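You operate a simulated robot arm through the tools that you are given. There is no shell and no other tool.

You are at the controls of a simulated robot arm. One attempt, no reset.

## Task
Close the station: wipe and tin the tip, stand the iron, heat and extractor off, hood aside.

Only the result counts: the job must be done as asked and must still hold three seconds after the hand-in. Knocking over, shifting, dropping, spilling or breaking anything else fails it.

## Robot
A 6-joint arm with a two-finger gripper, fixed in place. Base frame: the origin is at the foot of the arm, x ahead of it, y to its left, z up; the work surface is at about z = 760. Readings come in mm, degrees, newtons and seconds.
Its first joint turns from -166.0 to 166.0 degrees. Payload 3.43 kg.
The tool frame sits at the grasp point between the pads (the TCP): z along the fingers, y along the line on which they close. The tips reach 20 mm beyond it. The gripper opens to 190 mm. The gripper's body begins 248 mm behind the TCP.
Orientation is told as [roll, pitch, yaw] about the base's x, y, z axes, in that order, counted from this pose: with the fingers straight down and closing along the base's y, the tool's x points along the base's -x, its y along +y and its z along -z.

## Interface
- The arm moves only by the tool send_rows. Its argument "targets" is a list of rows, each a list of 7 numbers: the closure, from 0 (fully open) to 1 (shut), then the shift along the base's x, y, z in units of 30 mm (1.0 is 30 mm), then the turn, a rotation vector about the base's x, y, z in units of 4 degrees (1.0 is 4 degrees). In form: [[fingers, tx, ty, tz, wx, wy, wz], ...]. A call has 1 to 20 rows; each row shifts and turns the commanded pose from where the row before left it. A call with a number of a shift or a turn outside -1 to 1 is refused whole. Each row takes 0.2 s and may step no farther than 50 mm and 8.6 degrees from the row before; otherwise, or with a gripper value out of range, the whole call is refused. Where a pose cannot be reached the arm comes as near as it can. A force on the tool above 40 N (or 10 N above the force at the start of the call, whichever is more), or a blocked arm, ends the call early, and 0.2 s more pass. The fingers move at their own pace (about 153 mm/s each) and stop on an object; they squeeze with about 26 N. The grip force told is the motor's: it shows also when the fingers shut on nothing. Time passes only in rows, and 0.2 s behind the last, so rows that do not move let the fingers close. The reply holds the time, the measured pose of the TCP, the force on the tool along the base axes, the opening and the grip force, in the units named above and with some noise, with the torque about the TCP (base axes, N m) and any sound that the robot's microphone picked up.
- Cameras (640 x 400 px; columns grow to the right, rows downward): "scene" is fixed at [401.9, 642.3, 1563.6]; the picture's right is [-1.00, 0.05, 0.00], its down [0.02, 0.32, -0.95] and it looks along [-0.05, -0.94, -0.32] (base axes); focal length 314 px, centre (320, 200). "wrist" rides on the gripper at [70, -8, -288] in the tool frame; the picture's right is [0.12, 0.99, 0.00], its down [-0.96, 0.12, -0.25] and it looks along [-0.25, 0.03, 0.97] (tool axes); focal length 261 px, centre (320, 200). There is no depth. A picture from a camera that has moved, and an enlarged one, comes with that camera's place and axes in the base frame and with its lens. The place of the scene camera against the robot may be out by one fixed shift of up to 12 mm in any direction.
- snapshot(camera): a new picture of that camera. No time passes.
- slide_trunk(by): slides the trunk up (or, below 0, down) by that many mm; the arm rides with it, the base frame stays. It gives what a move gives, with no picture.
- enlarge(camera, box): a new picture of the part [left, top, right, bottom] of that camera's present view, enlarged. No time passes.
- close_job(): hands the job in; it is judged then, once.

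Nothing tells you positions but the pictures and the camera data. Unless the task says otherwise, let go and move clear before handing in.

The tools are called by a JSON object that holds its "op" and its "data". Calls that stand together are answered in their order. send_rows: Moves the arm, as the interface text tells. Its arguments: {"type":"object","properties":{"targets":{"type":"array","items":{"type":"array","items":{"type":"number"}}}},"required":["targets"]} The other tools are called the same way: slide_trunk (by) slides the trunk up or down; snapshot (camera) takes a picture; enlarge (camera, box) takes an enlarged picture of a part of a camera's view; close_job () hands the job in.

At the start:

```text
time_s: 0.0
tool_pos: [7.7, -767.9, 1126.0]
orientation: [0.0, 0.1, 0.1]
force: [1.0, -0.2, -0.5]
torque: [-0.01, 0.02, 0.0]
grip_width: 190.0
grip_force: 0.0
trunk travel left (down, up): [-250.0, 190.0]
```

scene: 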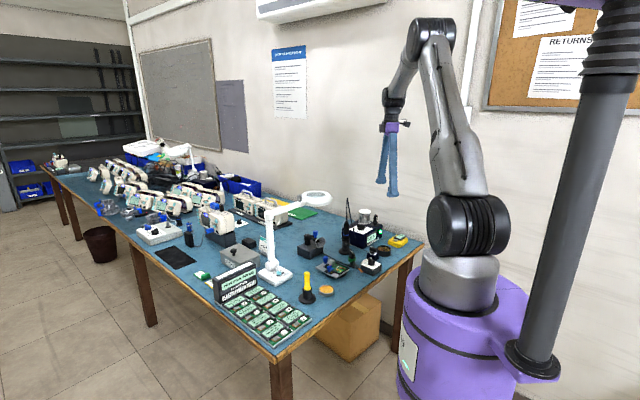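
wrist: 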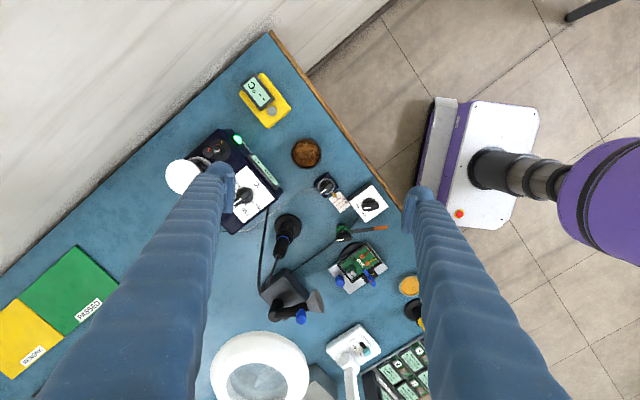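

I see a soldering bench with many items; the arm is above the far right end of the table. I'll look closely at both cameras before moving.

{"op": "enlarge", "data": {"camera": "scene", "box": [200, 180, 430, 350]}}

{"op": "enlarge", "data": {"camera": "wrist", "box": [180, 60, 430, 220]}}

{"op": "enlarge", "data": {"camera": "wrist", "box": [200, 200, 450, 400]}}

{"op": "enlarge", "data": {"camera": "scene", "box": [310, 190, 430, 280]}}

{"op": "enlarge", "data": {"camera": "scene", "box": [265, 40, 315, 120]}}

```text
2.35 times, centred on (315, 265) of scene
camera zoom: at [401.9, 642.3, 1563.6], right [-1.0, 0.05, 0.0], down [0.02, 0.32, -0.95], along [-0.05, -0.94, -0.32], focal length 738 px, centre (332, 47)
```

zoom: 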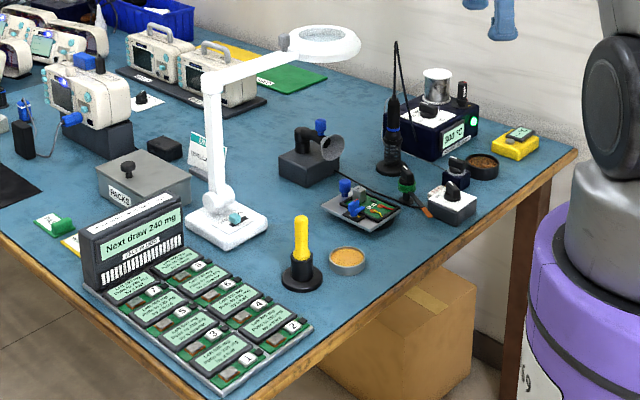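

```text
2.50 times, centred on (305, 140) of wrist
camera zoom: at [-63.1, -775.7, 1413.7], right [-0.12, 0.99, 0.0], down [0.96, 0.12, 0.25], along [0.25, 0.03, -0.97], focal length 652 px, centre (358, 350)
```

zoom: 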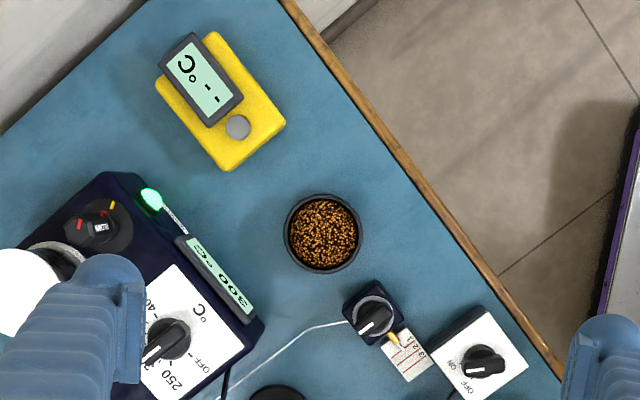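

```text
2.00 times, centred on (325, 300) of wrist
camera zoom: at [-63.1, -775.7, 1413.7], right [-0.12, 0.99, 0.0], down [0.96, 0.12, 0.25], along [0.25, 0.03, -0.97], focal length 521 px, centre (310, 0)
```

zoom: 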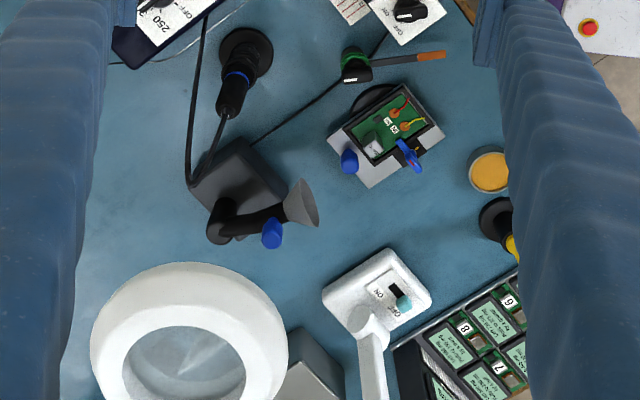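

```text
4.44 times, centred on (370, 235) of scene
camera zoom: at [401.9, 642.3, 1563.6], right [-1.0, 0.05, 0.0], down [0.02, 0.32, -0.95], along [-0.05, -0.94, -0.32], focal length 1395 px, centre (98, 44)
```

zoom: 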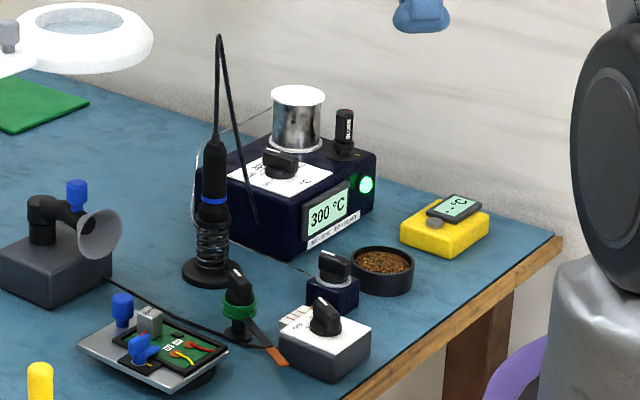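

```text
5.00 times, centred on (290, 80) of scene
camera zoom: at [401.9, 642.3, 1563.6], right [-1.0, 0.05, 0.0], down [0.02, 0.32, -0.95], along [-0.05, -0.94, -0.32], focal length 1569 px, centre (470, 800)
```

zoom: 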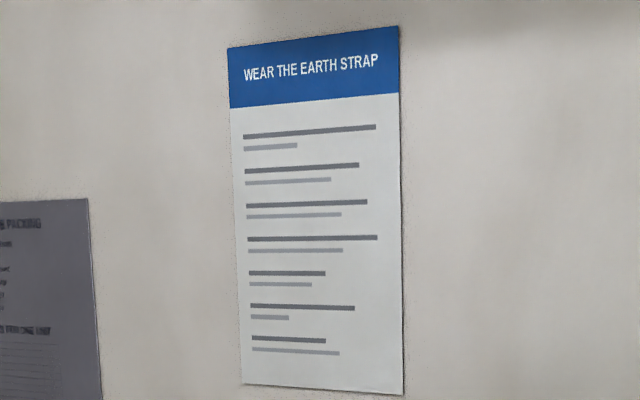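

A crowded soldering bench: station with dial and 300 °C display, iron in a coil stand, brass-wool cup, several small knob boxes, a fume hood with blue knob. I need closer looks at each label.

{"op": "enlarge", "data": {"camera": "wrist", "box": [300, 160, 400, 240]}}

{"op": "enlarge", "data": {"camera": "wrist", "box": [190, 120, 290, 240]}}

{"op": "enlarge", "data": {"camera": "wrist", "box": [240, 200, 340, 330]}}

{"op": "enlarge", "data": {"camera": "wrist", "box": [320, 210, 440, 340]}}

{"op": "enlarge", "data": {"camera": "scene", "box": [350, 240, 400, 280]}}

{"op": "enlarge", "data": {"camera": "scene", "box": [340, 195, 400, 255]}}

{"op": "enlarge", "data": {"camera": "scene", "box": [200, 250, 320, 350]}}

{"op": "enlarge", "data": {"camera": "scene", "box": [250, 185, 340, 285]}}

```text
5.00 times, centred on (350, 200) of wrist
camera zoom: at [-63.1, -775.7, 1413.7], right [-0.12, 0.99, 0.0], down [0.96, 0.12, 0.25], along [0.25, 0.03, -0.97], focal length 1303 px, centre (170, 200)
```

zoom: 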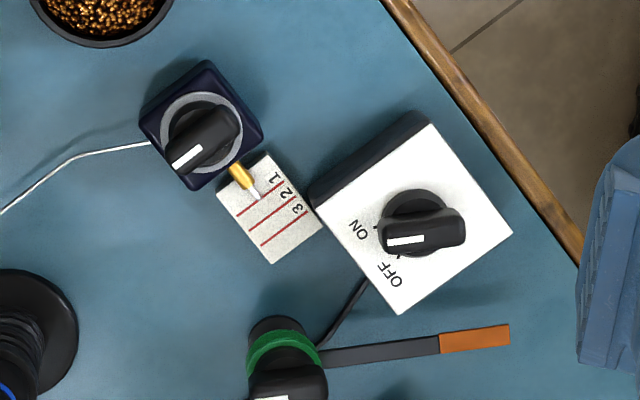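

```text
3.33 times, centred on (240, 180) of wrist
camera zoom: at [-63.1, -775.7, 1413.7], right [-0.12, 0.99, 0.0], down [0.96, 0.12, 0.25], along [0.25, 0.03, -0.97], focal length 869 px, centre (587, 267)
```

zoom: 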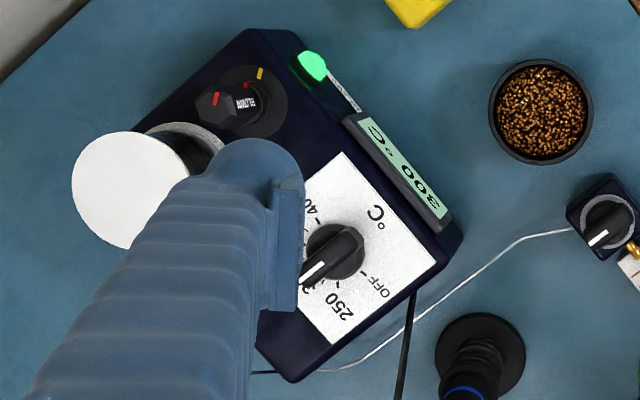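

```text
3.08 times, centred on (290, 265) of wrist
camera zoom: at [-63.1, -775.7, 1413.7], right [-0.12, 0.99, 0.0], down [0.96, 0.12, 0.25], along [0.25, 0.03, -0.97], focal length 802 px, centre (412, 0)
```

zoom: 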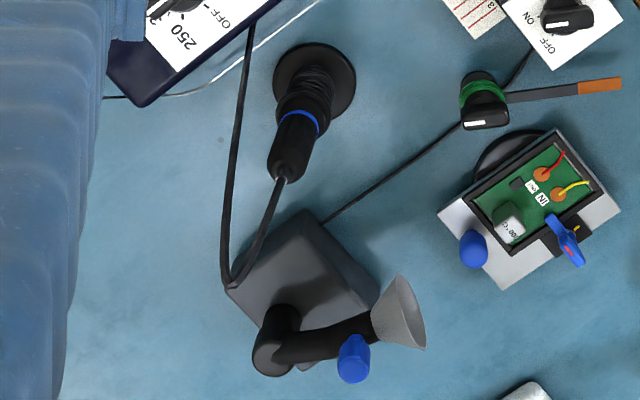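

```text
3.08 times, centred on (380, 275) of wrist
camera zoom: at [-63.1, -775.7, 1413.7], right [-0.12, 0.99, 0.0], down [0.96, 0.12, 0.25], along [0.25, 0.03, -0.97], focal length 802 px, centre (135, -31)
```

zoom: 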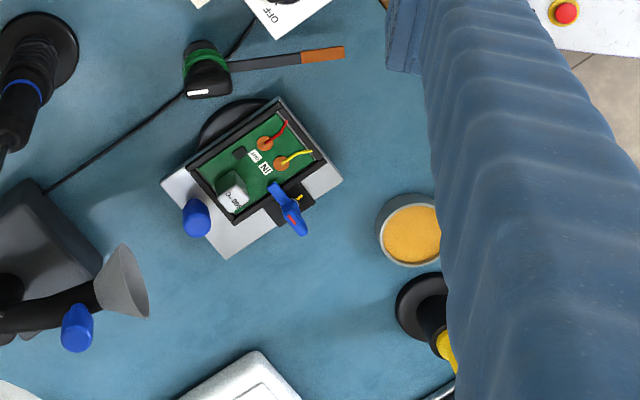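

```text
10.00 times, centred on (375, 260) of scene
camera zoom: at [401.9, 642.3, 1563.6], right [-1.0, 0.05, 0.0], down [0.02, 0.32, -0.95], along [-0.05, -0.94, -0.32], focal length 3138 px, centre (-230, -400)
```

zoom: 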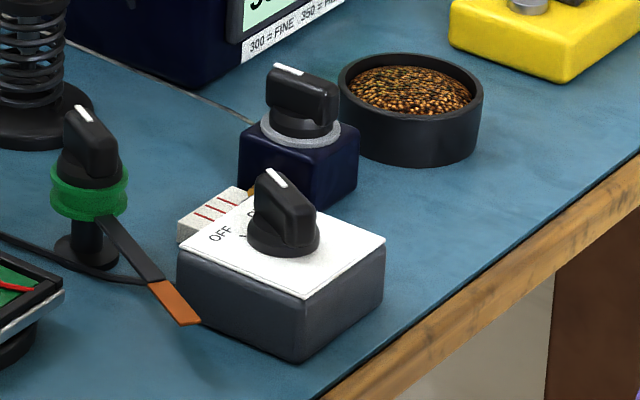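

```text
6.67 times, centred on (370, 225) of scene
camera zoom: at [401.9, 642.3, 1563.6], right [-1.0, 0.05, 0.0], down [0.02, 0.32, -0.95], along [-0.05, -0.94, -0.32], focal length 2092 px, centre (-13, 33)
```

zoom: 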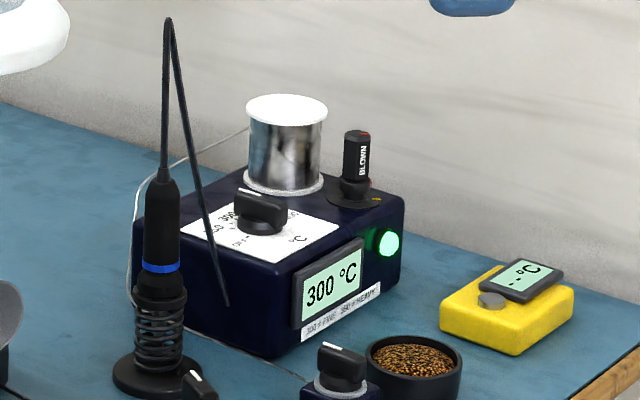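

```text
4.00 times, centred on (260, 300) of scene
camera zoom: at [401.9, 642.3, 1563.6], right [-1.0, 0.05, 0.0], down [0.02, 0.32, -0.95], along [-0.05, -0.94, -0.32], focal length 1255 px, centre (560, -200)
```

zoom: 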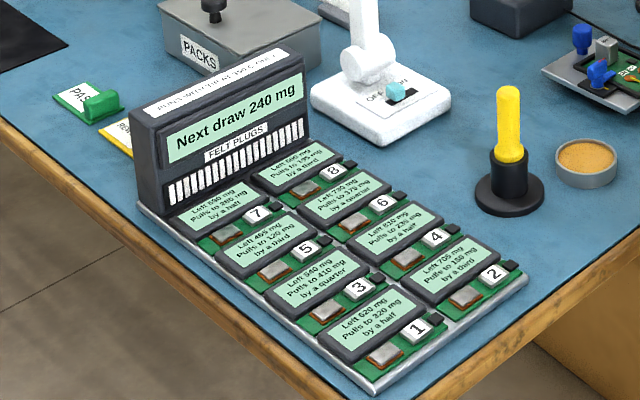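

```text
4.00 times, centred on (295, 235) of scene
camera zoom: at [401.9, 642.3, 1563.6], right [-1.0, 0.05, 0.0], down [0.02, 0.32, -0.95], along [-0.05, -0.94, -0.32], focal length 1255 px, centre (420, 60)
```

zoom: 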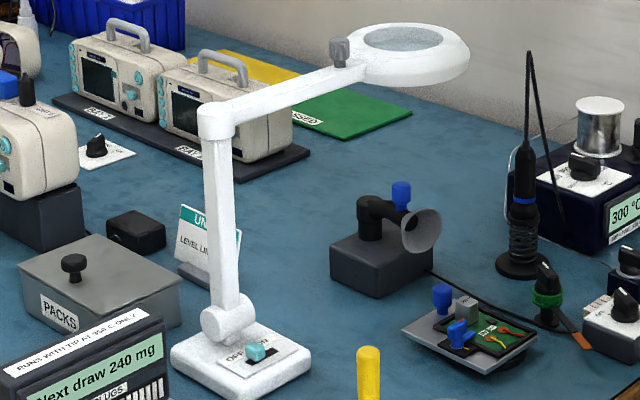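

The solder reel on the station feeds a small wire feeder with a 1‑2‑3 card, the white ON/OFF box is wired to the fume hood, and the brass wool cup is by the edge. I'll raise the arm a bit and shift it in +x to get the fingers out of the way of the station view.

{"op": "send_rows", "data": {"targets": [[0, 0, 0, 1, 0, 0, 0], [0, 0, 0, 1, 0, 0, 0], [0, 1, 0, 0, 0, 0, 0], [0, 1, 0, 0, 0, 0, 0], [0, 1, 0, 0, 0, 0, 0], [0, 1, 0, 0, 0, 0, 0], [0, 1, 0, 0, 0, 0, 0]]}}

{"op": "snapshot", "data": {"camera": "wrist"}}

```text
time_s: 1.6
tool_pos: [159.6, -766.1, 1185.2]
orientation: [0.0, 0.2, 0.0]
force: [0.8, -0.2, 0.3]
torque: [-0.03, 0.05, -0.03]
grip_width: 190.0
grip_force: 0.1
trunk travel left (down, up): [-250.0, 190.0]
```

```text
taken
camera wrist: at [87.8, -774.9, 1472.9], right [-0.12, 0.99, 0.0], down [0.96, 0.12, 0.25], along [0.24, 0.03, -0.97], focal length 261 px, centre (320, 200)
```

wrist: 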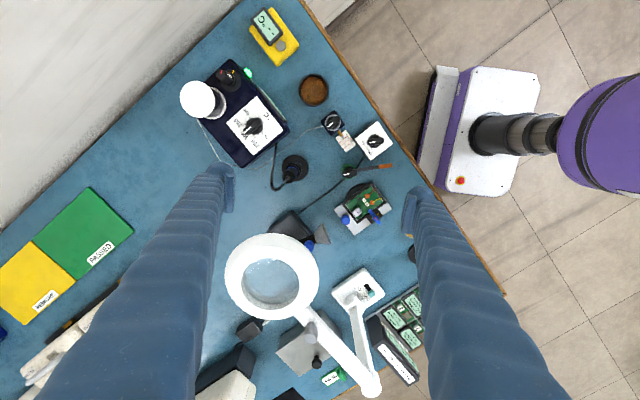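

{"op": "enlarge", "data": {"camera": "wrist", "box": [175, 50, 305, 180]}}

{"op": "enlarge", "data": {"camera": "wrist", "box": [300, 100, 400, 180]}}

{"op": "enlarge", "data": {"camera": "wrist", "box": [260, 140, 420, 260]}}

{"op": "enlarge", "data": {"camera": "wrist", "box": [230, 240, 420, 400]}}

{"op": "enlarge", "data": {"camera": "wrist", "box": [235, 5, 305, 75]}}

{"op": "enlarge", "data": {"camera": "wrist", "box": [220, 90, 280, 160]}}

{"op": "enlarge", "data": {"camera": "scene", "box": [365, 205, 395, 235]}}

{"op": "enlarge", "data": {"camera": "scene", "box": [380, 225, 415, 255]}}

```text
3.08 times, centred on (240, 115) of wrist
camera zoom: at [87.8, -774.9, 1472.9], right [-0.12, 0.99, 0.0], down [0.96, 0.12, 0.25], along [0.24, 0.03, -0.97], focal length 802 px, centre (566, 462)
```

zoom: 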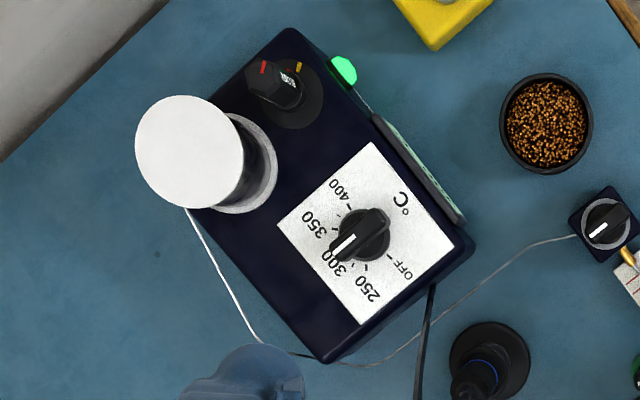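

```text
5.00 times, centred on (350, 140) of wrist
camera zoom: at [87.8, -774.9, 1472.9], right [-0.12, 0.99, 0.0], down [0.96, 0.12, 0.25], along [0.24, 0.03, -0.97], focal length 1303 px, centre (170, 500)
```

zoom: 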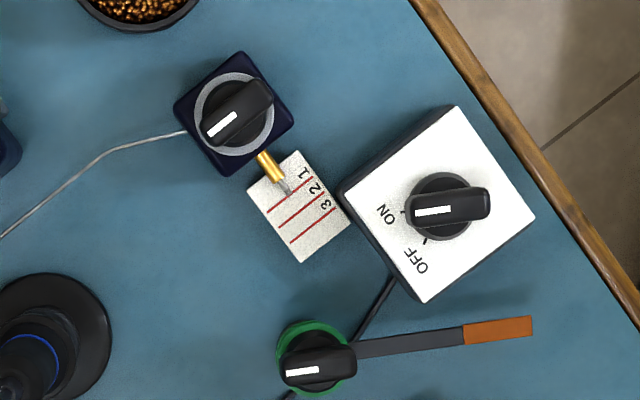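

```text
3.33 times, centred on (340, 200) of wrist
camera zoom: at [87.8, -774.9, 1472.9], right [-0.12, 0.99, 0.0], down [0.96, 0.12, 0.25], along [0.24, 0.03, -0.97], focal length 869 px, centre (253, 200)
```

zoom: 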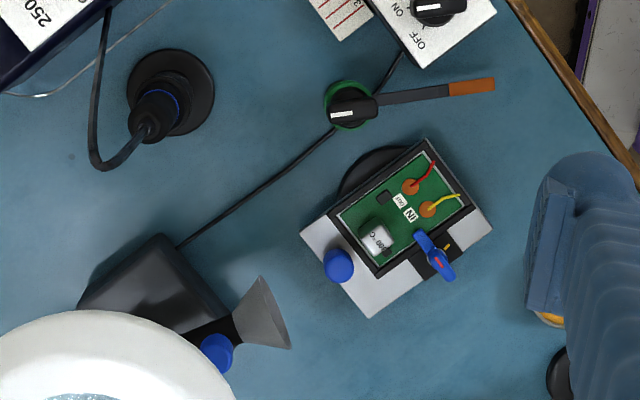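

```text
2.50 times, centred on (325, 320) of wrist
camera zoom: at [87.8, -774.9, 1472.9], right [-0.12, 0.99, 0.0], down [0.96, 0.12, 0.25], along [0.24, 0.03, -0.97], focal length 652 px, centre (308, -100)
```

zoom: 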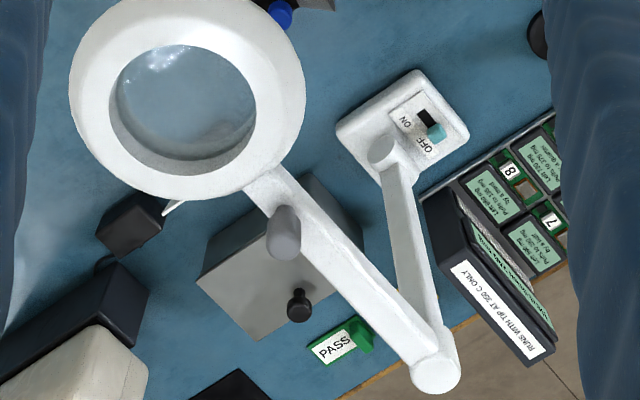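

```text
5.71 times, centred on (270, 40) of wrist
camera zoom: at [87.8, -774.9, 1472.9], right [-0.12, 0.99, 0.0], down [0.96, 0.12, 0.25], along [0.24, 0.03, -0.97], focal length 1489 px, centre (606, 1114)
```

zoom: 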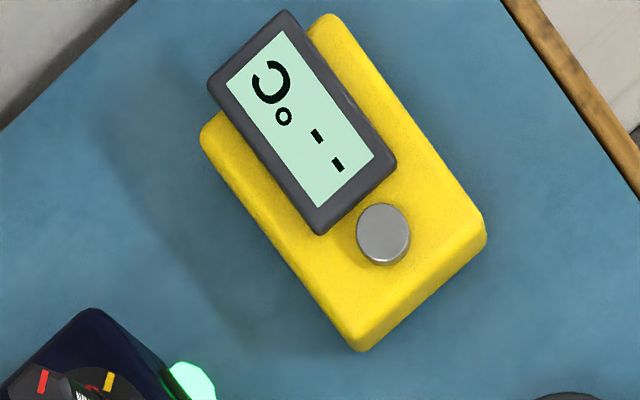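

```text
5.71 times, centred on (250, 125) of wrist
camera zoom: at [87.8, -774.9, 1472.9], right [-0.12, 0.99, 0.0], down [0.96, 0.12, 0.25], along [0.24, 0.03, -0.97], focal length 1489 px, centre (720, 629)
```

zoom: 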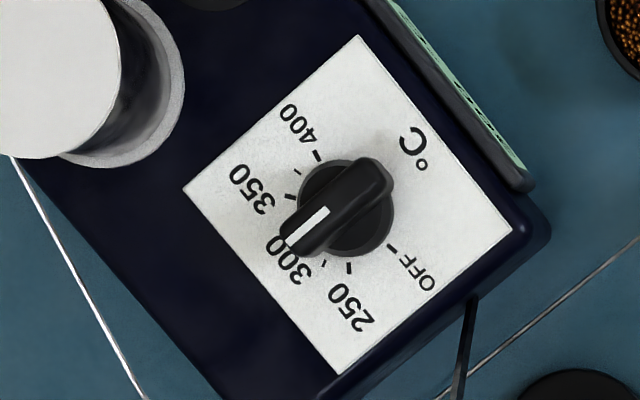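

```text
13.33 times, centred on (380, 220) of scene
camera zoom: at [401.9, 642.3, 1563.6], right [-1.0, 0.05, 0.0], down [0.02, 0.32, -0.95], along [-0.05, -0.94, -0.32], focal length 4184 px, centre (-480, -67)
```

zoom: 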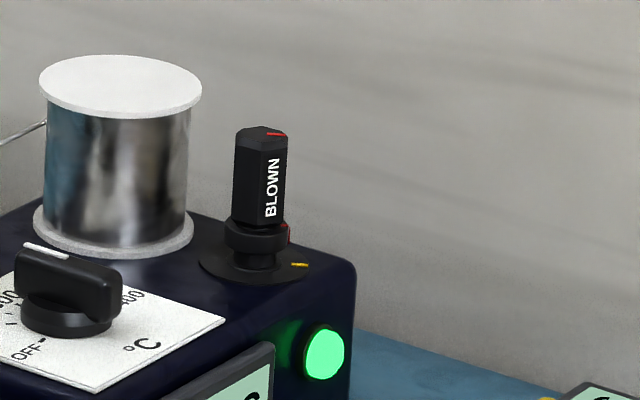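

```text
13.33 times, centred on (398, 240) of scene
camera zoom: at [401.9, 642.3, 1563.6], right [-1.0, 0.05, 0.0], down [0.02, 0.32, -0.95], along [-0.05, -0.94, -0.32], focal length 4184 px, centre (-713, -333)
```

zoom: 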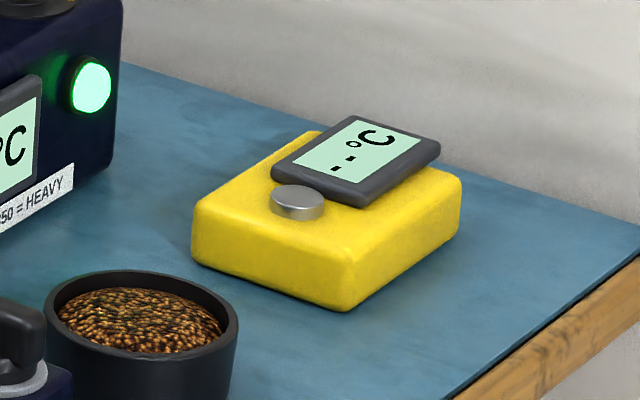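

{"op": "enlarge", "data": {"camera": "scene", "box": [290, 225, 360, 275]}}

{"op": "enlarge", "data": {"camera": "scene", "box": [350, 245, 380, 270]}}

{"op": "enlarge", "data": {"camera": "scene", "box": [320, 190, 365, 260]}}

{"op": "enlarge", "data": {"camera": "scene", "box": [290, 260, 340, 310]}}

{"op": "enlarge", "data": {"camera": "scene", "box": [260, 200, 300, 250]}}

{"op": "enlarge", "data": {"camera": "scene", "box": [200, 205, 280, 265]}}

{"op": "enlarge", "data": {"camera": "scene", "box": [40, 140, 260, 250]}}

```text
8.00 times, centred on (325, 250) of scene
camera zoom: at [401.9, 642.3, 1563.6], right [-1.0, 0.05, 0.0], down [0.02, 0.32, -0.95], along [-0.05, -0.94, -0.32], focal length 2510 px, centre (280, -200)
```

zoom: 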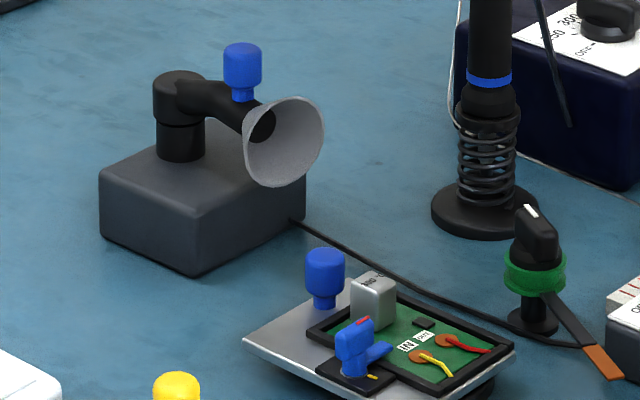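

```text
16.00 times, centred on (365, 258) of scene
camera zoom: at [401.9, 642.3, 1563.6], right [-1.0, 0.05, 0.0], down [0.02, 0.32, -0.95], along [-0.05, -0.94, -0.32], focal length 5020 px, centre (-400, -720)
```

zoom: 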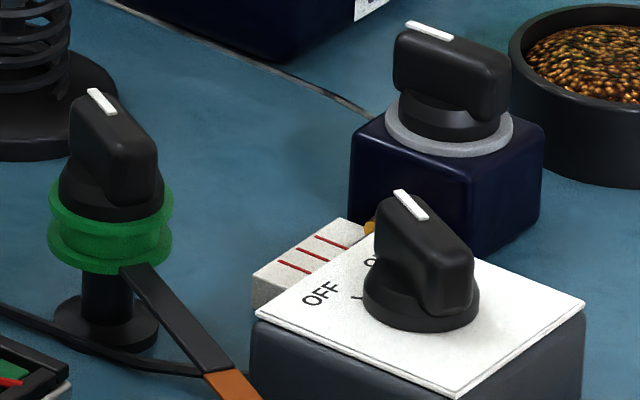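

```text
5.71 times, centred on (342, 225) of scene
camera zoom: at [401.9, 642.3, 1563.6], right [-1.0, 0.05, 0.0], down [0.02, 0.32, -0.95], along [-0.05, -0.94, -0.32], focal length 1793 px, centre (191, 57)
```

zoom: 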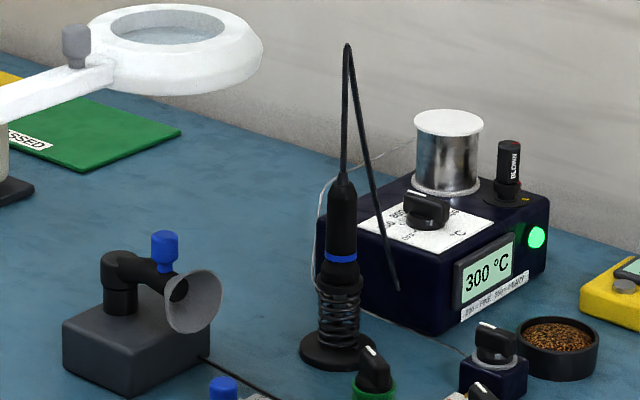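

```text
8.00 times, centred on (315, 285) of scene
camera zoom: at [401.9, 642.3, 1563.6], right [-1.0, 0.05, 0.0], down [0.02, 0.32, -0.95], along [-0.05, -0.94, -0.32], focal length 2510 px, centre (360, -480)
```

zoom: 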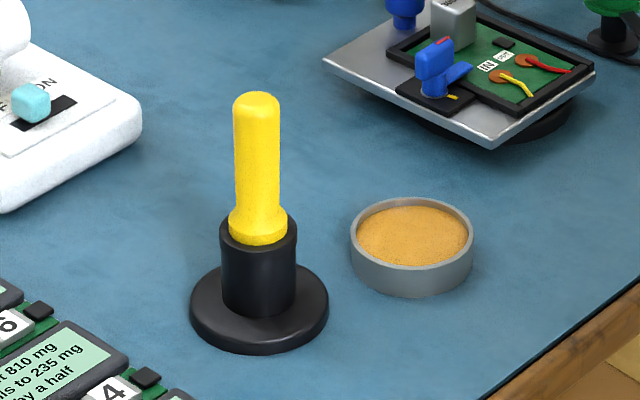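

```text
8.00 times, centred on (280, 225) of scene
camera zoom: at [401.9, 642.3, 1563.6], right [-1.0, 0.05, 0.0], down [0.02, 0.32, -0.95], along [-0.05, -0.94, -0.32], focal length 2510 px, centre (640, 0)
```

zoom: 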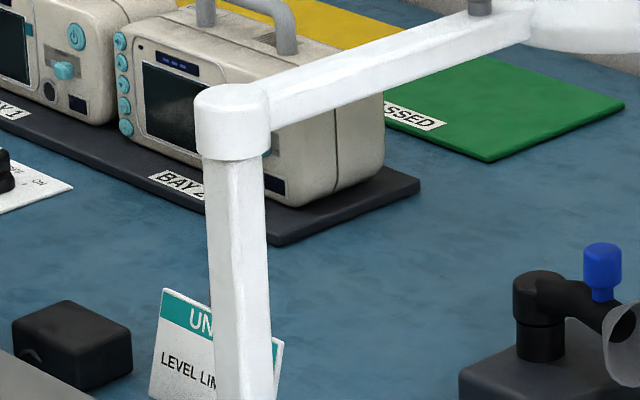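

```text
6.67 times, centred on (240, 235) of scene
camera zoom: at [401.9, 642.3, 1563.6], right [-1.0, 0.05, 0.0], down [0.02, 0.32, -0.95], along [-0.05, -0.94, -0.32], focal length 2092 px, centre (853, -33)
```

zoom: 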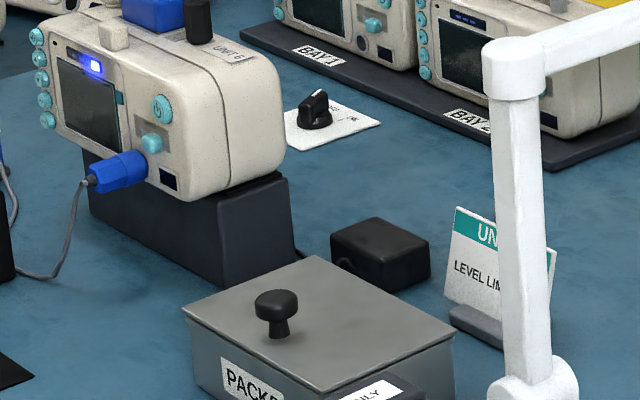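

```text
2.91 times, centred on (150, 195) of scene
camera zoom: at [401.9, 642.3, 1563.6], right [-1.0, 0.05, 0.0], down [0.02, 0.32, -0.95], along [-0.05, -0.94, -0.32], focal length 913 px, centre (814, 214)
```

zoom: 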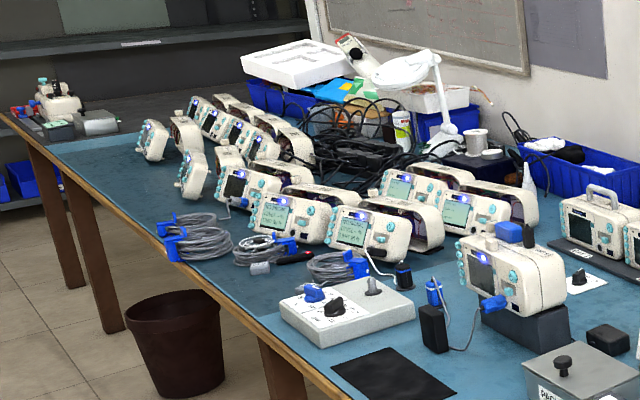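

{"op": "enlarge", "data": {"camera": "wrist", "box": [320, 105, 370, 155]}}

{"op": "enlarge", "data": {"camera": "wrist", "box": [265, 145, 325, 200]}}

{"op": "enlarge", "data": {"camera": "wrist", "box": [260, 190, 340, 260]}}

```text
8.00 times, centred on (345, 130) of wrist
camera zoom: at [87.8, -774.9, 1472.9], right [-0.12, 0.99, 0.0], down [0.96, 0.12, 0.25], along [0.24, 0.03, -0.97], focal length 2085 px, centre (120, 760)
```

zoom: 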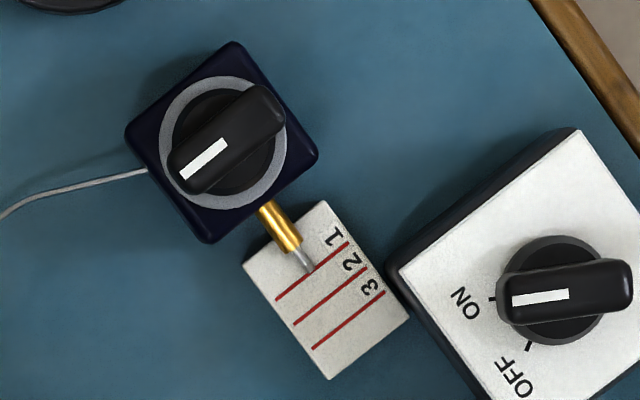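

```text
7.27 times, centred on (295, 172) of wrist
camera zoom: at [87.8, -774.9, 1472.9], right [-0.12, 0.99, 0.0], down [0.96, 0.12, 0.25], along [0.24, 0.03, -0.97], focal length 1896 px, centre (502, 400)
```

zoom: 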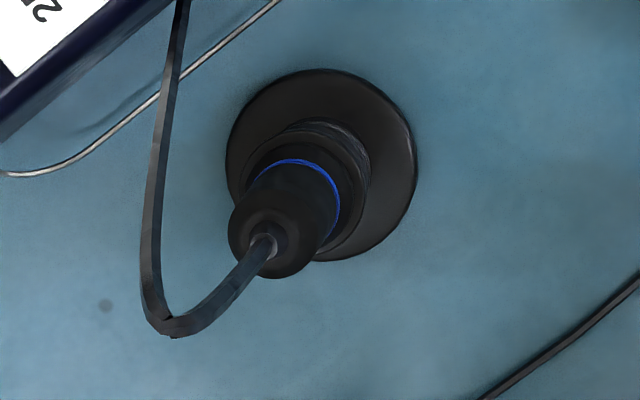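

```text
5.71 times, centred on (300, 225) of wrist
camera zoom: at [87.8, -774.9, 1472.9], right [-0.12, 0.99, 0.0], down [0.96, 0.12, 0.25], along [0.24, 0.03, -0.97], focal length 1489 px, centre (434, 57)
```

zoom: 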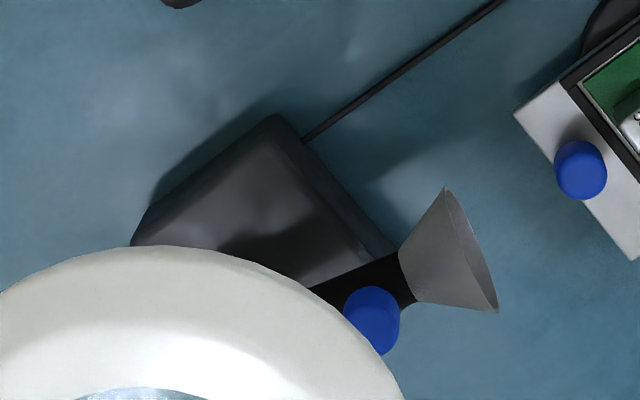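

The lamp ring hangs right over the hood, so I need a side view of it. I'm moving the arm back toward the base and tilting the tool to look at the hood, its hinge and the surroundings.

{"op": "send_rows", "data": {"targets": [[0, 0.7, 1, 0, -1, 0, 0], [0, 0.7, 1, 0, -1, 0, 0], [0, 0.7, 1, 0, -1, 0, 0], [0, 0.7, 1, 0, -1, 0, 0], [0, 0.7, 1, 0, -1, 0, 0], [0, 0.7, 1, 0, -1, 0, 0], [0, 0.7, 1, 0, -1, 0, 0], [0, 0, 0, 0, -1, 0, 0], [0, 0, 0, 0, -1, 0, 0], [0, 0, 0, 0, -1, 0, 0]]}}

{"op": "snapshot", "data": {"camera": "wrist"}}

{"op": "snapshot", "data": {"camera": "scene"}}

```text
time_s: 3.8
tool_pos: [307.4, -554.3, 1188.4]
orientation: [-39.9, 0.0, 0.0]
force: [0.4, -0.1, 0.2]
torque: [-0.04, -0.02, -0.06]
grip_width: 190.2
grip_force: 0.0
trunk travel left (down, up): [-250.0, 190.0]
```

```text
taken
camera wrist: at [235.8, -375.8, 1413.4], right [-0.12, 0.76, -0.64], down [0.96, 0.25, 0.12], along [0.25, -0.6, -0.76], focal length 261 px, centre (320, 200)
```

wrist: 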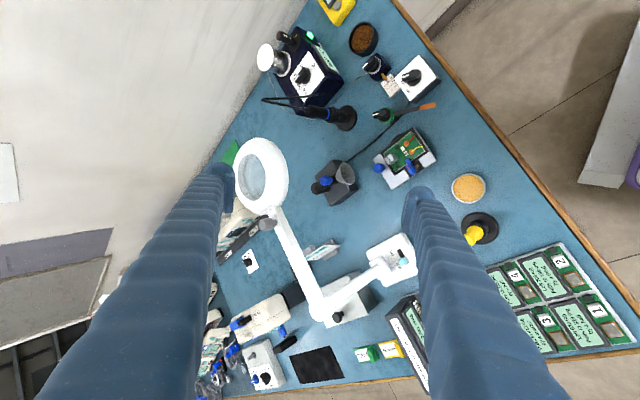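

```text
taken
```

scene: 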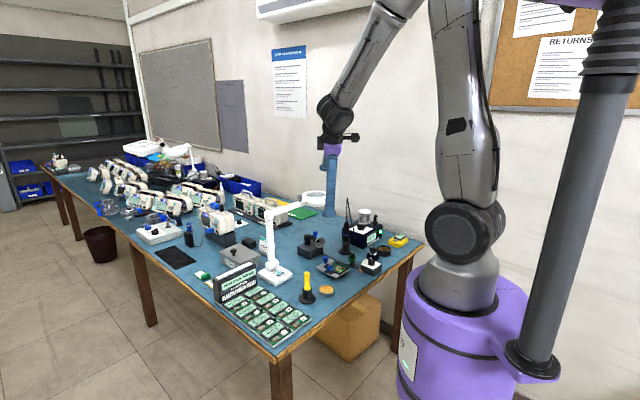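

{"op": "enlarge", "data": {"camera": "wrist", "box": [300, 145, 380, 215]}}

{"op": "enlarge", "data": {"camera": "wrist", "box": [250, 20, 450, 145]}}

{"op": "enlarge", "data": {"camera": "wrist", "box": [290, 90, 360, 140]}}

{"op": "enlarge", "data": {"camera": "wrist", "box": [350, 40, 430, 110]}}

{"op": "enlarge", "data": {"camera": "wrist", "box": [220, 120, 420, 330]}}

```text
5.71 times, centred on (340, 180) of wrist
camera zoom: at [235.8, -375.8, 1413.4], right [-0.12, 0.76, -0.64], down [0.96, 0.25, 0.12], along [0.25, -0.6, -0.76], focal length 1489 px, centre (206, 314)
```

zoom: 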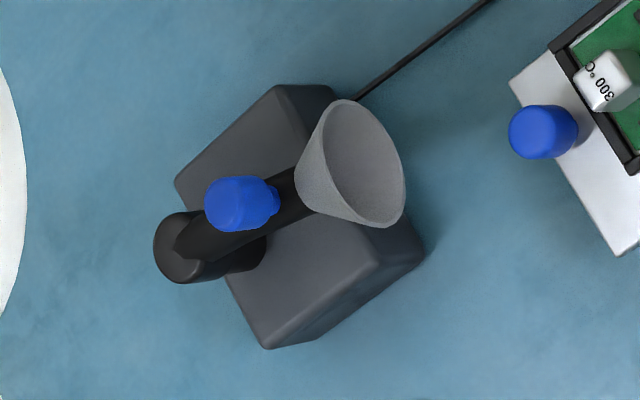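

```text
3.20 times, centred on (350, 82) of wrist
camera zoom: at [235.8, -375.8, 1413.4], right [-0.12, 0.76, -0.64], down [0.96, 0.25, 0.12], along [0.25, -0.6, -0.76], focal length 834 px, centre (224, 576)
```

zoom: 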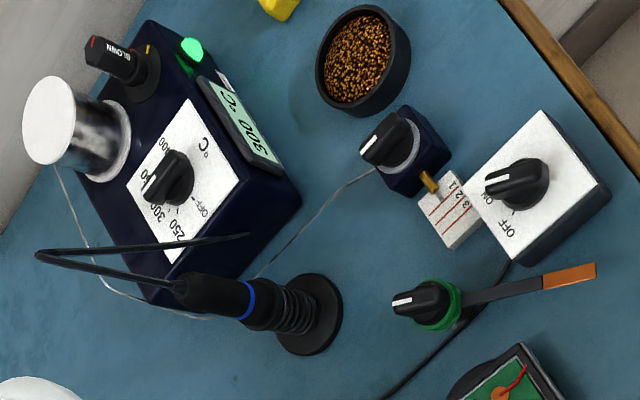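

```text
8.00 times, centred on (325, 115) of wrist
camera zoom: at [235.8, -375.8, 1413.4], right [-0.12, 0.76, -0.64], down [0.96, 0.25, 0.12], along [0.25, -0.6, -0.76], focal length 2085 px, centre (280, 880)
```

zoom: 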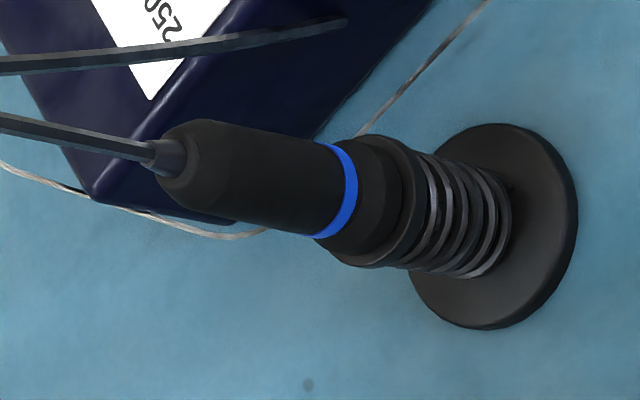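

```text
5.71 times, centred on (390, 75) of wrist
camera zoom: at [235.8, -375.8, 1413.4], right [-0.12, 0.76, -0.64], down [0.96, 0.25, 0.12], along [0.25, -0.6, -0.76], focal length 1489 px, centre (-80, 914)
```

zoom: 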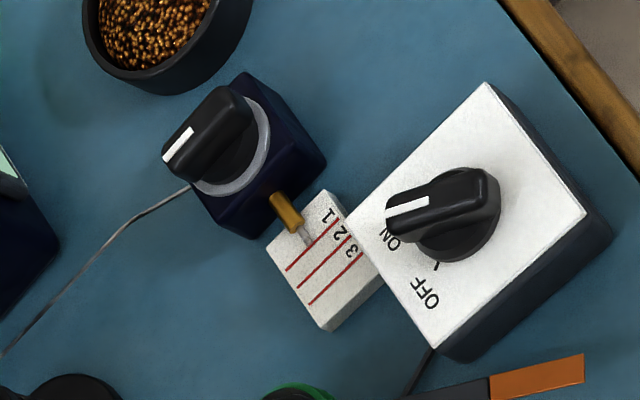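

```text
1.90 times, centred on (320, 225) of wrist
camera zoom: at [235.8, -375.8, 1413.4], right [-0.12, 0.76, -0.64], down [0.96, 0.25, 0.12], along [0.25, -0.6, -0.76], focal length 496 px, centre (320, 152)
```

zoom: 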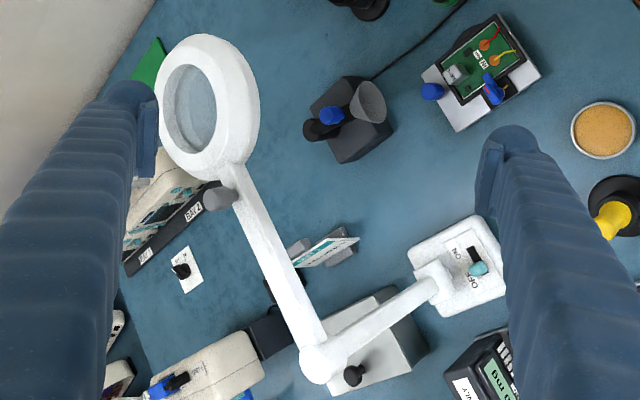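

The hood's rotating elbow carries a blue knob and the cone points at the board; the lamp ring hangs above at about z≈1060. First job is the iron at about (183, -830), handle top z≈944: I'll straighten the tool, yaw it so the fingers straddle the cable, and hover above.

{"op": "send_rows", "data": {"targets": [[0.45, -0.41, -0.92, 0, 1, 0, 0], [0.45, -0.41, -0.92, 0, 1, 0, 0], [0.45, -0.41, -0.92, 0, 1, 0, 0], [0.45, -0.41, -0.92, 0, 1, 0, 0], [0.45, -0.41, -0.92, 0, 1, 0, 0], [0.45, -0.41, -0.92, 0, 1, 0, 0], [0.45, -0.41, -0.92, 0, 1, 0, 0], [0.45, -0.41, -0.92, 0, 1, 0, 0], [0.45, -0.41, -0.92, 0, 1, 0, 0], [0.45, -0.41, -0.92, 0, 1, 0, 0], [0.45, 0, 0, 0, 0, 0, 1], [0.45, 0, 0, 0, 0, 0, 1], [0.45, 0, 0, 0, 0, 0, 1], [0.45, 0, 0, 0, 0, 0, 1], [0.45, 0, 0, 0, 0, 0, 1], [0.45, 0, 0, 0, 0, 0, 1], [0.45, 0, 0, 0, 0, 0, 1], [0.45, 0, 0, 0, 0, 0, 1], [0.45, 0, 0, 0, 0, 0, 0.5], [0.45, 0, 0, 0, 0, 0, 0]]}}

{"op": "snapshot", "data": {"camera": "wrist"}}

```text
time_s: 8.0
tool_pos: [182.1, -834.5, 1188.8]
orientation: [-0.1, 0.0, 33.9]
force: [0.0, -0.3, 0.0]
torque: [-0.04, 0.01, 0.02]
grip_width: 104.5
grip_force: 0.1
trunk travel left (down, up): [-250.0, 190.0]
```

```text
taken
camera wrist: at [127.6, -879.9, 1474.8], right [-0.65, 0.76, 0.0], down [0.73, 0.63, 0.25], along [0.19, 0.16, -0.97], focal length 261 px, centre (320, 200)
```

wrist: 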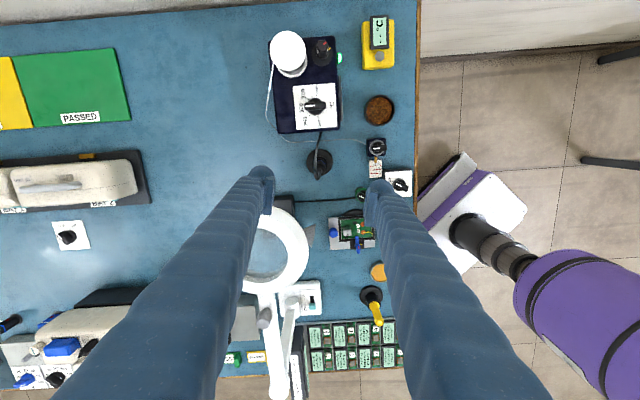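

{"op": "enlarge", "data": {"camera": "wrist", "box": [285, 120, 365, 190]}}

```text
5.71 times, centred on (325, 155) of wrist
camera zoom: at [127.6, -879.9, 1474.8], right [-0.65, 0.76, 0.0], down [0.73, 0.63, 0.25], along [0.19, 0.16, -0.97], focal length 1489 px, centre (291, 457)
```

zoom: 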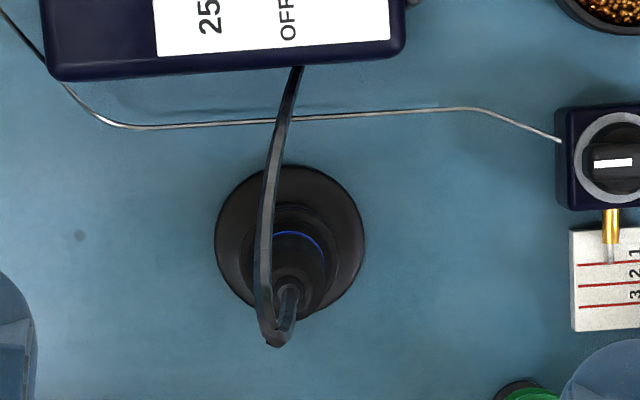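

{"op": "send_rows", "data": {"targets": [[0.45, 0.08, 0.12, 0, 0, 0, 0], [0.45, 0, 0, -1, 0, 0, 0], [0.45, 0, 0, -1, 0, 0, 0], [0.45, 0, 0, -1, 0, 0, 0], [0.45, 0, 0, -1, 0, 0, 0], [0.45, 0, 0, -1, 0, 0, 0], [0.45, 0, 0, -1, 0, 0, 0], [0.45, 0, 0, 0, 0, 0, 0]]}}

{"op": "snapshot", "data": {"camera": "wrist"}}

{"op": "enlarge", "data": {"camera": "scene", "box": [290, 130, 400, 260]}}

```text
time_s: 9.8
tool_pos: [184.1, -828.9, 1008.9]
orientation: [-0.1, 0.0, 34.1]
force: [0.8, 0.5, -0.1]
torque: [0.02, -0.02, -0.02]
grip_width: 104.4
grip_force: 0.0
trunk travel left (down, up): [-250.0, 190.0]
```

```text
taken
camera wrist: at [129.4, -873.9, 1296.4], right [-0.65, 0.76, 0.0], down [0.73, 0.63, 0.25], along [0.19, 0.16, -0.97], focal length 261 px, centre (320, 200)
```

wrist: 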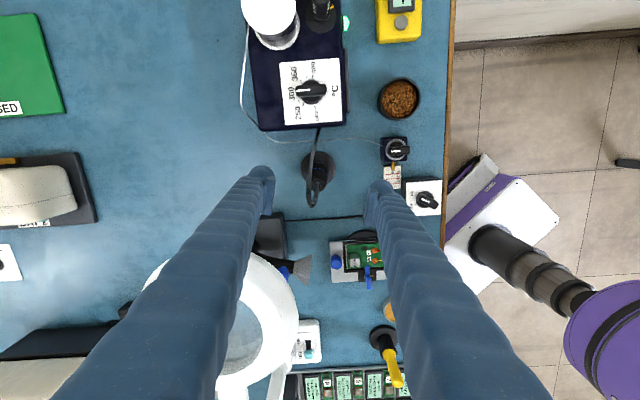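

```text
3.08 times, centred on (345, 195) of scene
camera zoom: at [401.9, 642.3, 1563.6], right [-1.0, 0.05, 0.0], down [0.02, 0.32, -0.95], along [-0.05, -0.94, -0.32], focal length 966 px, centre (243, 215)
```

zoom: 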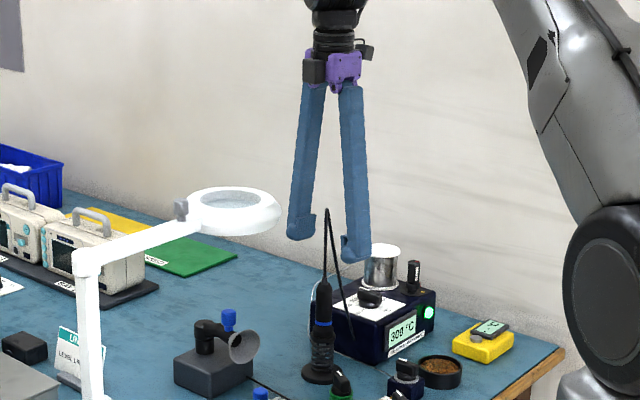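

{"op": "enlarge", "data": {"camera": "wrist", "box": [280, 130, 360, 210]}}

```text
5.00 times, centred on (320, 170) of wrist
camera zoom: at [129.4, -873.9, 1296.4], right [-0.65, 0.76, 0.0], down [0.73, 0.63, 0.25], along [0.19, 0.16, -0.97], focal length 1303 px, centre (320, 350)
```

zoom: 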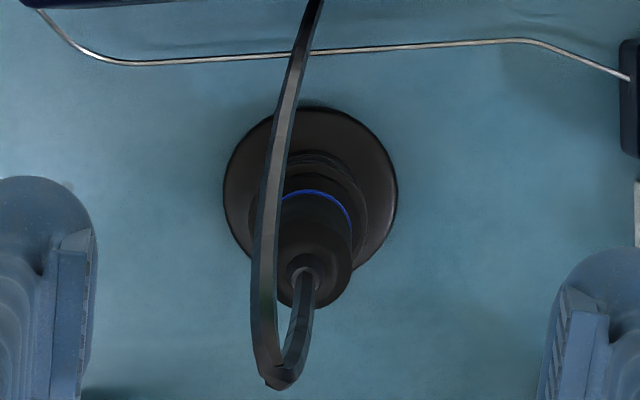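

{"op": "send_rows", "data": {"targets": [[0.45, 0.05, -0.1, -1, 0, 0, 0], [0.45, 0, 0, -1, 0, 0, 0], [0.45, 0, 0, -1, 0, 0, 0], [0.45, 0, 0, -0.45, 0, 0, 0], [0.45, 0, 0, 0, 0, 0, 0]]}}

{"op": "enlarge", "data": {"camera": "wrist", "box": [270, 130, 370, 220]}}

{"op": "enlarge", "data": {"camera": "scene", "box": [300, 180, 400, 260]}}

```text
time_s: 11.0
tool_pos: [185.6, -832.0, 903.5]
orientation: [0.0, 0.0, 34.0]
force: [0.1, 0.2, 0.0]
torque: [0.03, 0.03, -0.03]
grip_width: 104.5
grip_force: 0.0
trunk travel left (down, up): [-250.0, 190.0]
```

```text
4.44 times, centred on (320, 175) of wrist
camera zoom: at [130.9, -878.1, 1190.7], right [-0.65, 0.76, 0.0], down [0.73, 0.63, 0.25], along [0.19, 0.16, -0.97], focal length 1158 px, centre (320, 311)
```

zoom: 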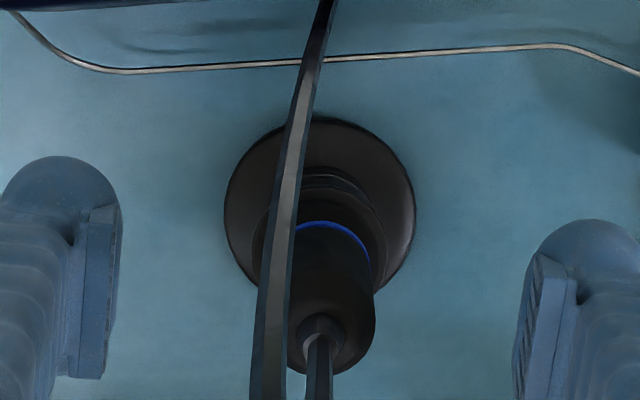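

```text
5.00 times, centred on (350, 220) of scene
camera zoom: at [401.9, 642.3, 1563.6], right [-1.0, 0.05, 0.0], down [0.02, 0.32, -0.95], along [-0.05, -0.94, -0.32], focal length 1569 px, centre (170, 100)
```

zoom: 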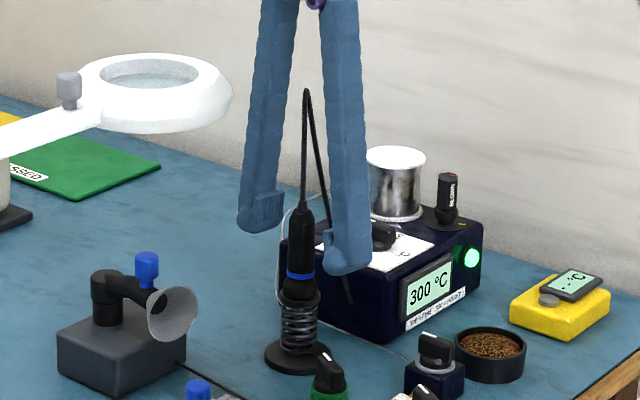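

Alignment over the handle looks good and the cable passes between the fingers. Closing on the handle now.

{"op": "send_rows", "data": {"targets": [[0.7, 0, 0, 0, 0, 0, 0], [1, 0, 0, 0, 0, 0, 0], [1, 0, 0, 0, 0, 0, 0], [1, 0, 0, 0, 0, 0, 0]]}}

{"op": "enlarge", "data": {"camera": "scene", "box": [300, 180, 400, 260]}}

```text
time_s: 12.0
tool_pos: [186.0, -832.6, 903.7]
orientation: [0.0, 0.0, 34.0]
force: [-0.3, -0.1, -0.4]
torque: [-0.02, 0.0, 0.01]
grip_width: 26.9
grip_force: 26.2
trunk travel left (down, up): [-250.0, 190.0]
```

```text
5.00 times, centred on (350, 220) of scene
camera zoom: at [401.9, 642.3, 1563.6], right [-1.0, 0.05, 0.0], down [0.02, 0.32, -0.95], along [-0.05, -0.94, -0.32], focal length 1569 px, centre (170, 100)
```

zoom: 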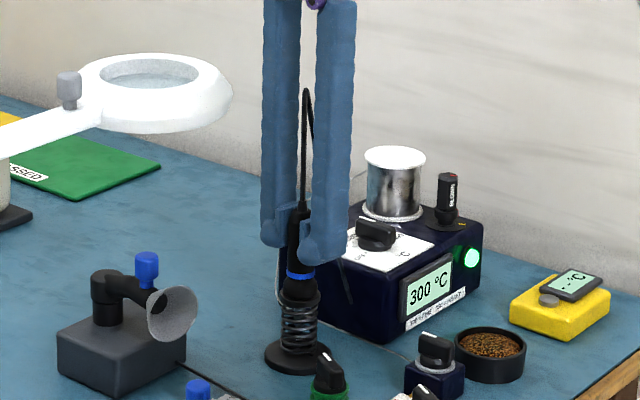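

{"op": "send_rows", "data": {"targets": [[1, 0, 0, 0.3, 0, 0, 0], [1, 0, 0, 0.5, 0, 0, 0], [1, 0, 0, 0.7, 0, 0, 0], [1, 0, 0, 0.8, 0, 0, 0], [1, 0, 0, 1, 0, 0, 0], [1, 0, 0, 1, 0, 0, 0], [1, 0, 0, 0, 0, 0, 0]]}}

{"op": "enlarge", "data": {"camera": "scene", "box": [300, 180, 400, 260]}}

{"op": "enlarge", "data": {"camera": "wrist", "box": [250, 100, 390, 240]}}

```text
time_s: 13.6
tool_pos: [185.7, -833.4, 1033.8]
orientation: [-0.1, 0.0, 34.1]
force: [1.4, 0.4, -1.0]
torque: [-0.01, 0.02, 0.03]
grip_width: 26.8
grip_force: 26.0
trunk travel left (down, up): [-250.0, 190.0]
```

```text
5.00 times, centred on (350, 220) of scene
camera zoom: at [401.9, 642.3, 1563.6], right [-1.0, 0.05, 0.0], down [0.02, 0.32, -0.95], along [-0.05, -0.94, -0.32], focal length 1569 px, centre (170, 100)
```

zoom: 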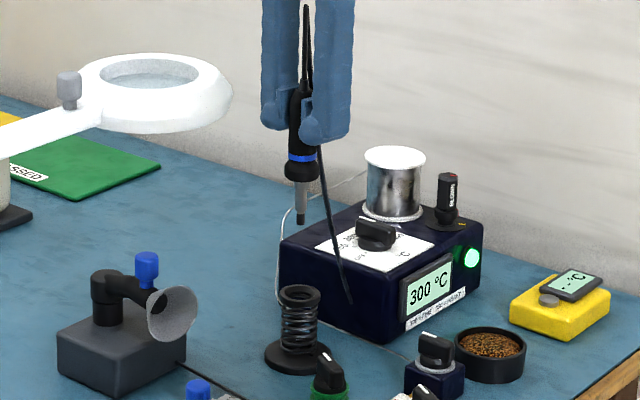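

```text
2.86 times, centred on (320, 170) of wrist
camera zoom: at [132.7, -878.8, 1321.0], right [-0.65, 0.76, 0.0], down [0.73, 0.63, 0.25], along [0.19, 0.16, -0.97], focal length 745 px, centre (320, 286)
```

zoom: 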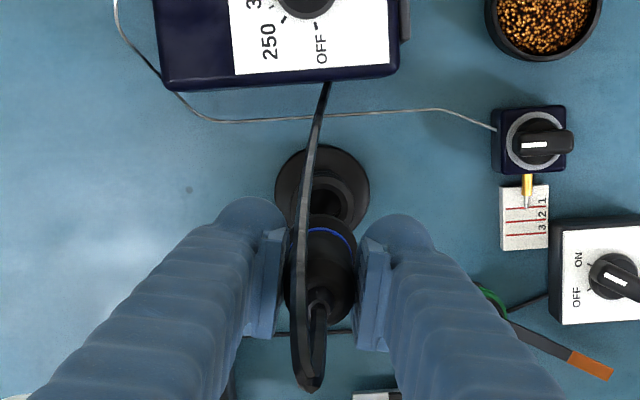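

The iron is out, stand undisturbed. Let me inspect the tip closely before wiping.

{"op": "enlarge", "data": {"camera": "scene", "box": [335, 205, 360, 230]}}

{"op": "enlarge", "data": {"camera": "wrist", "box": [295, 150, 345, 220]}}

```text
16.00 times, centred on (348, 218) of scene
camera zoom: at [401.9, 642.3, 1563.6], right [-1.0, 0.05, 0.0], down [0.02, 0.32, -0.95], along [-0.05, -0.94, -0.32], focal length 5020 px, centre (-120, -80)
```

zoom: 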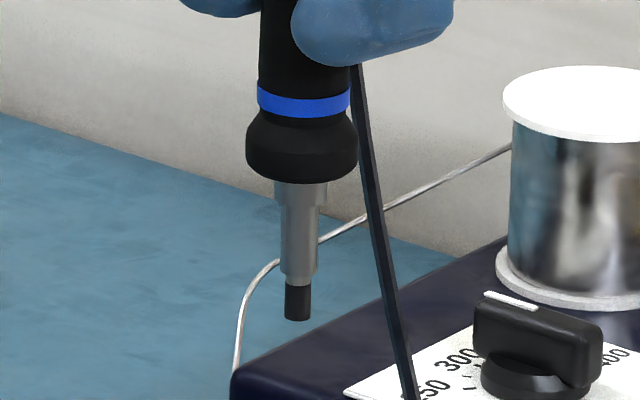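

```text
5.71 times, centred on (320, 185) of wrist
camera zoom: at [132.7, -878.8, 1321.0], right [-0.65, 0.76, 0.0], down [0.73, 0.63, 0.25], along [0.19, 0.16, -0.97], focal length 1489 px, centre (320, 286)
```

zoom: 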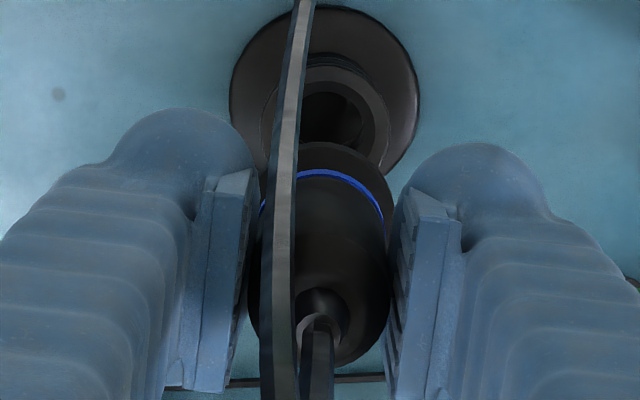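

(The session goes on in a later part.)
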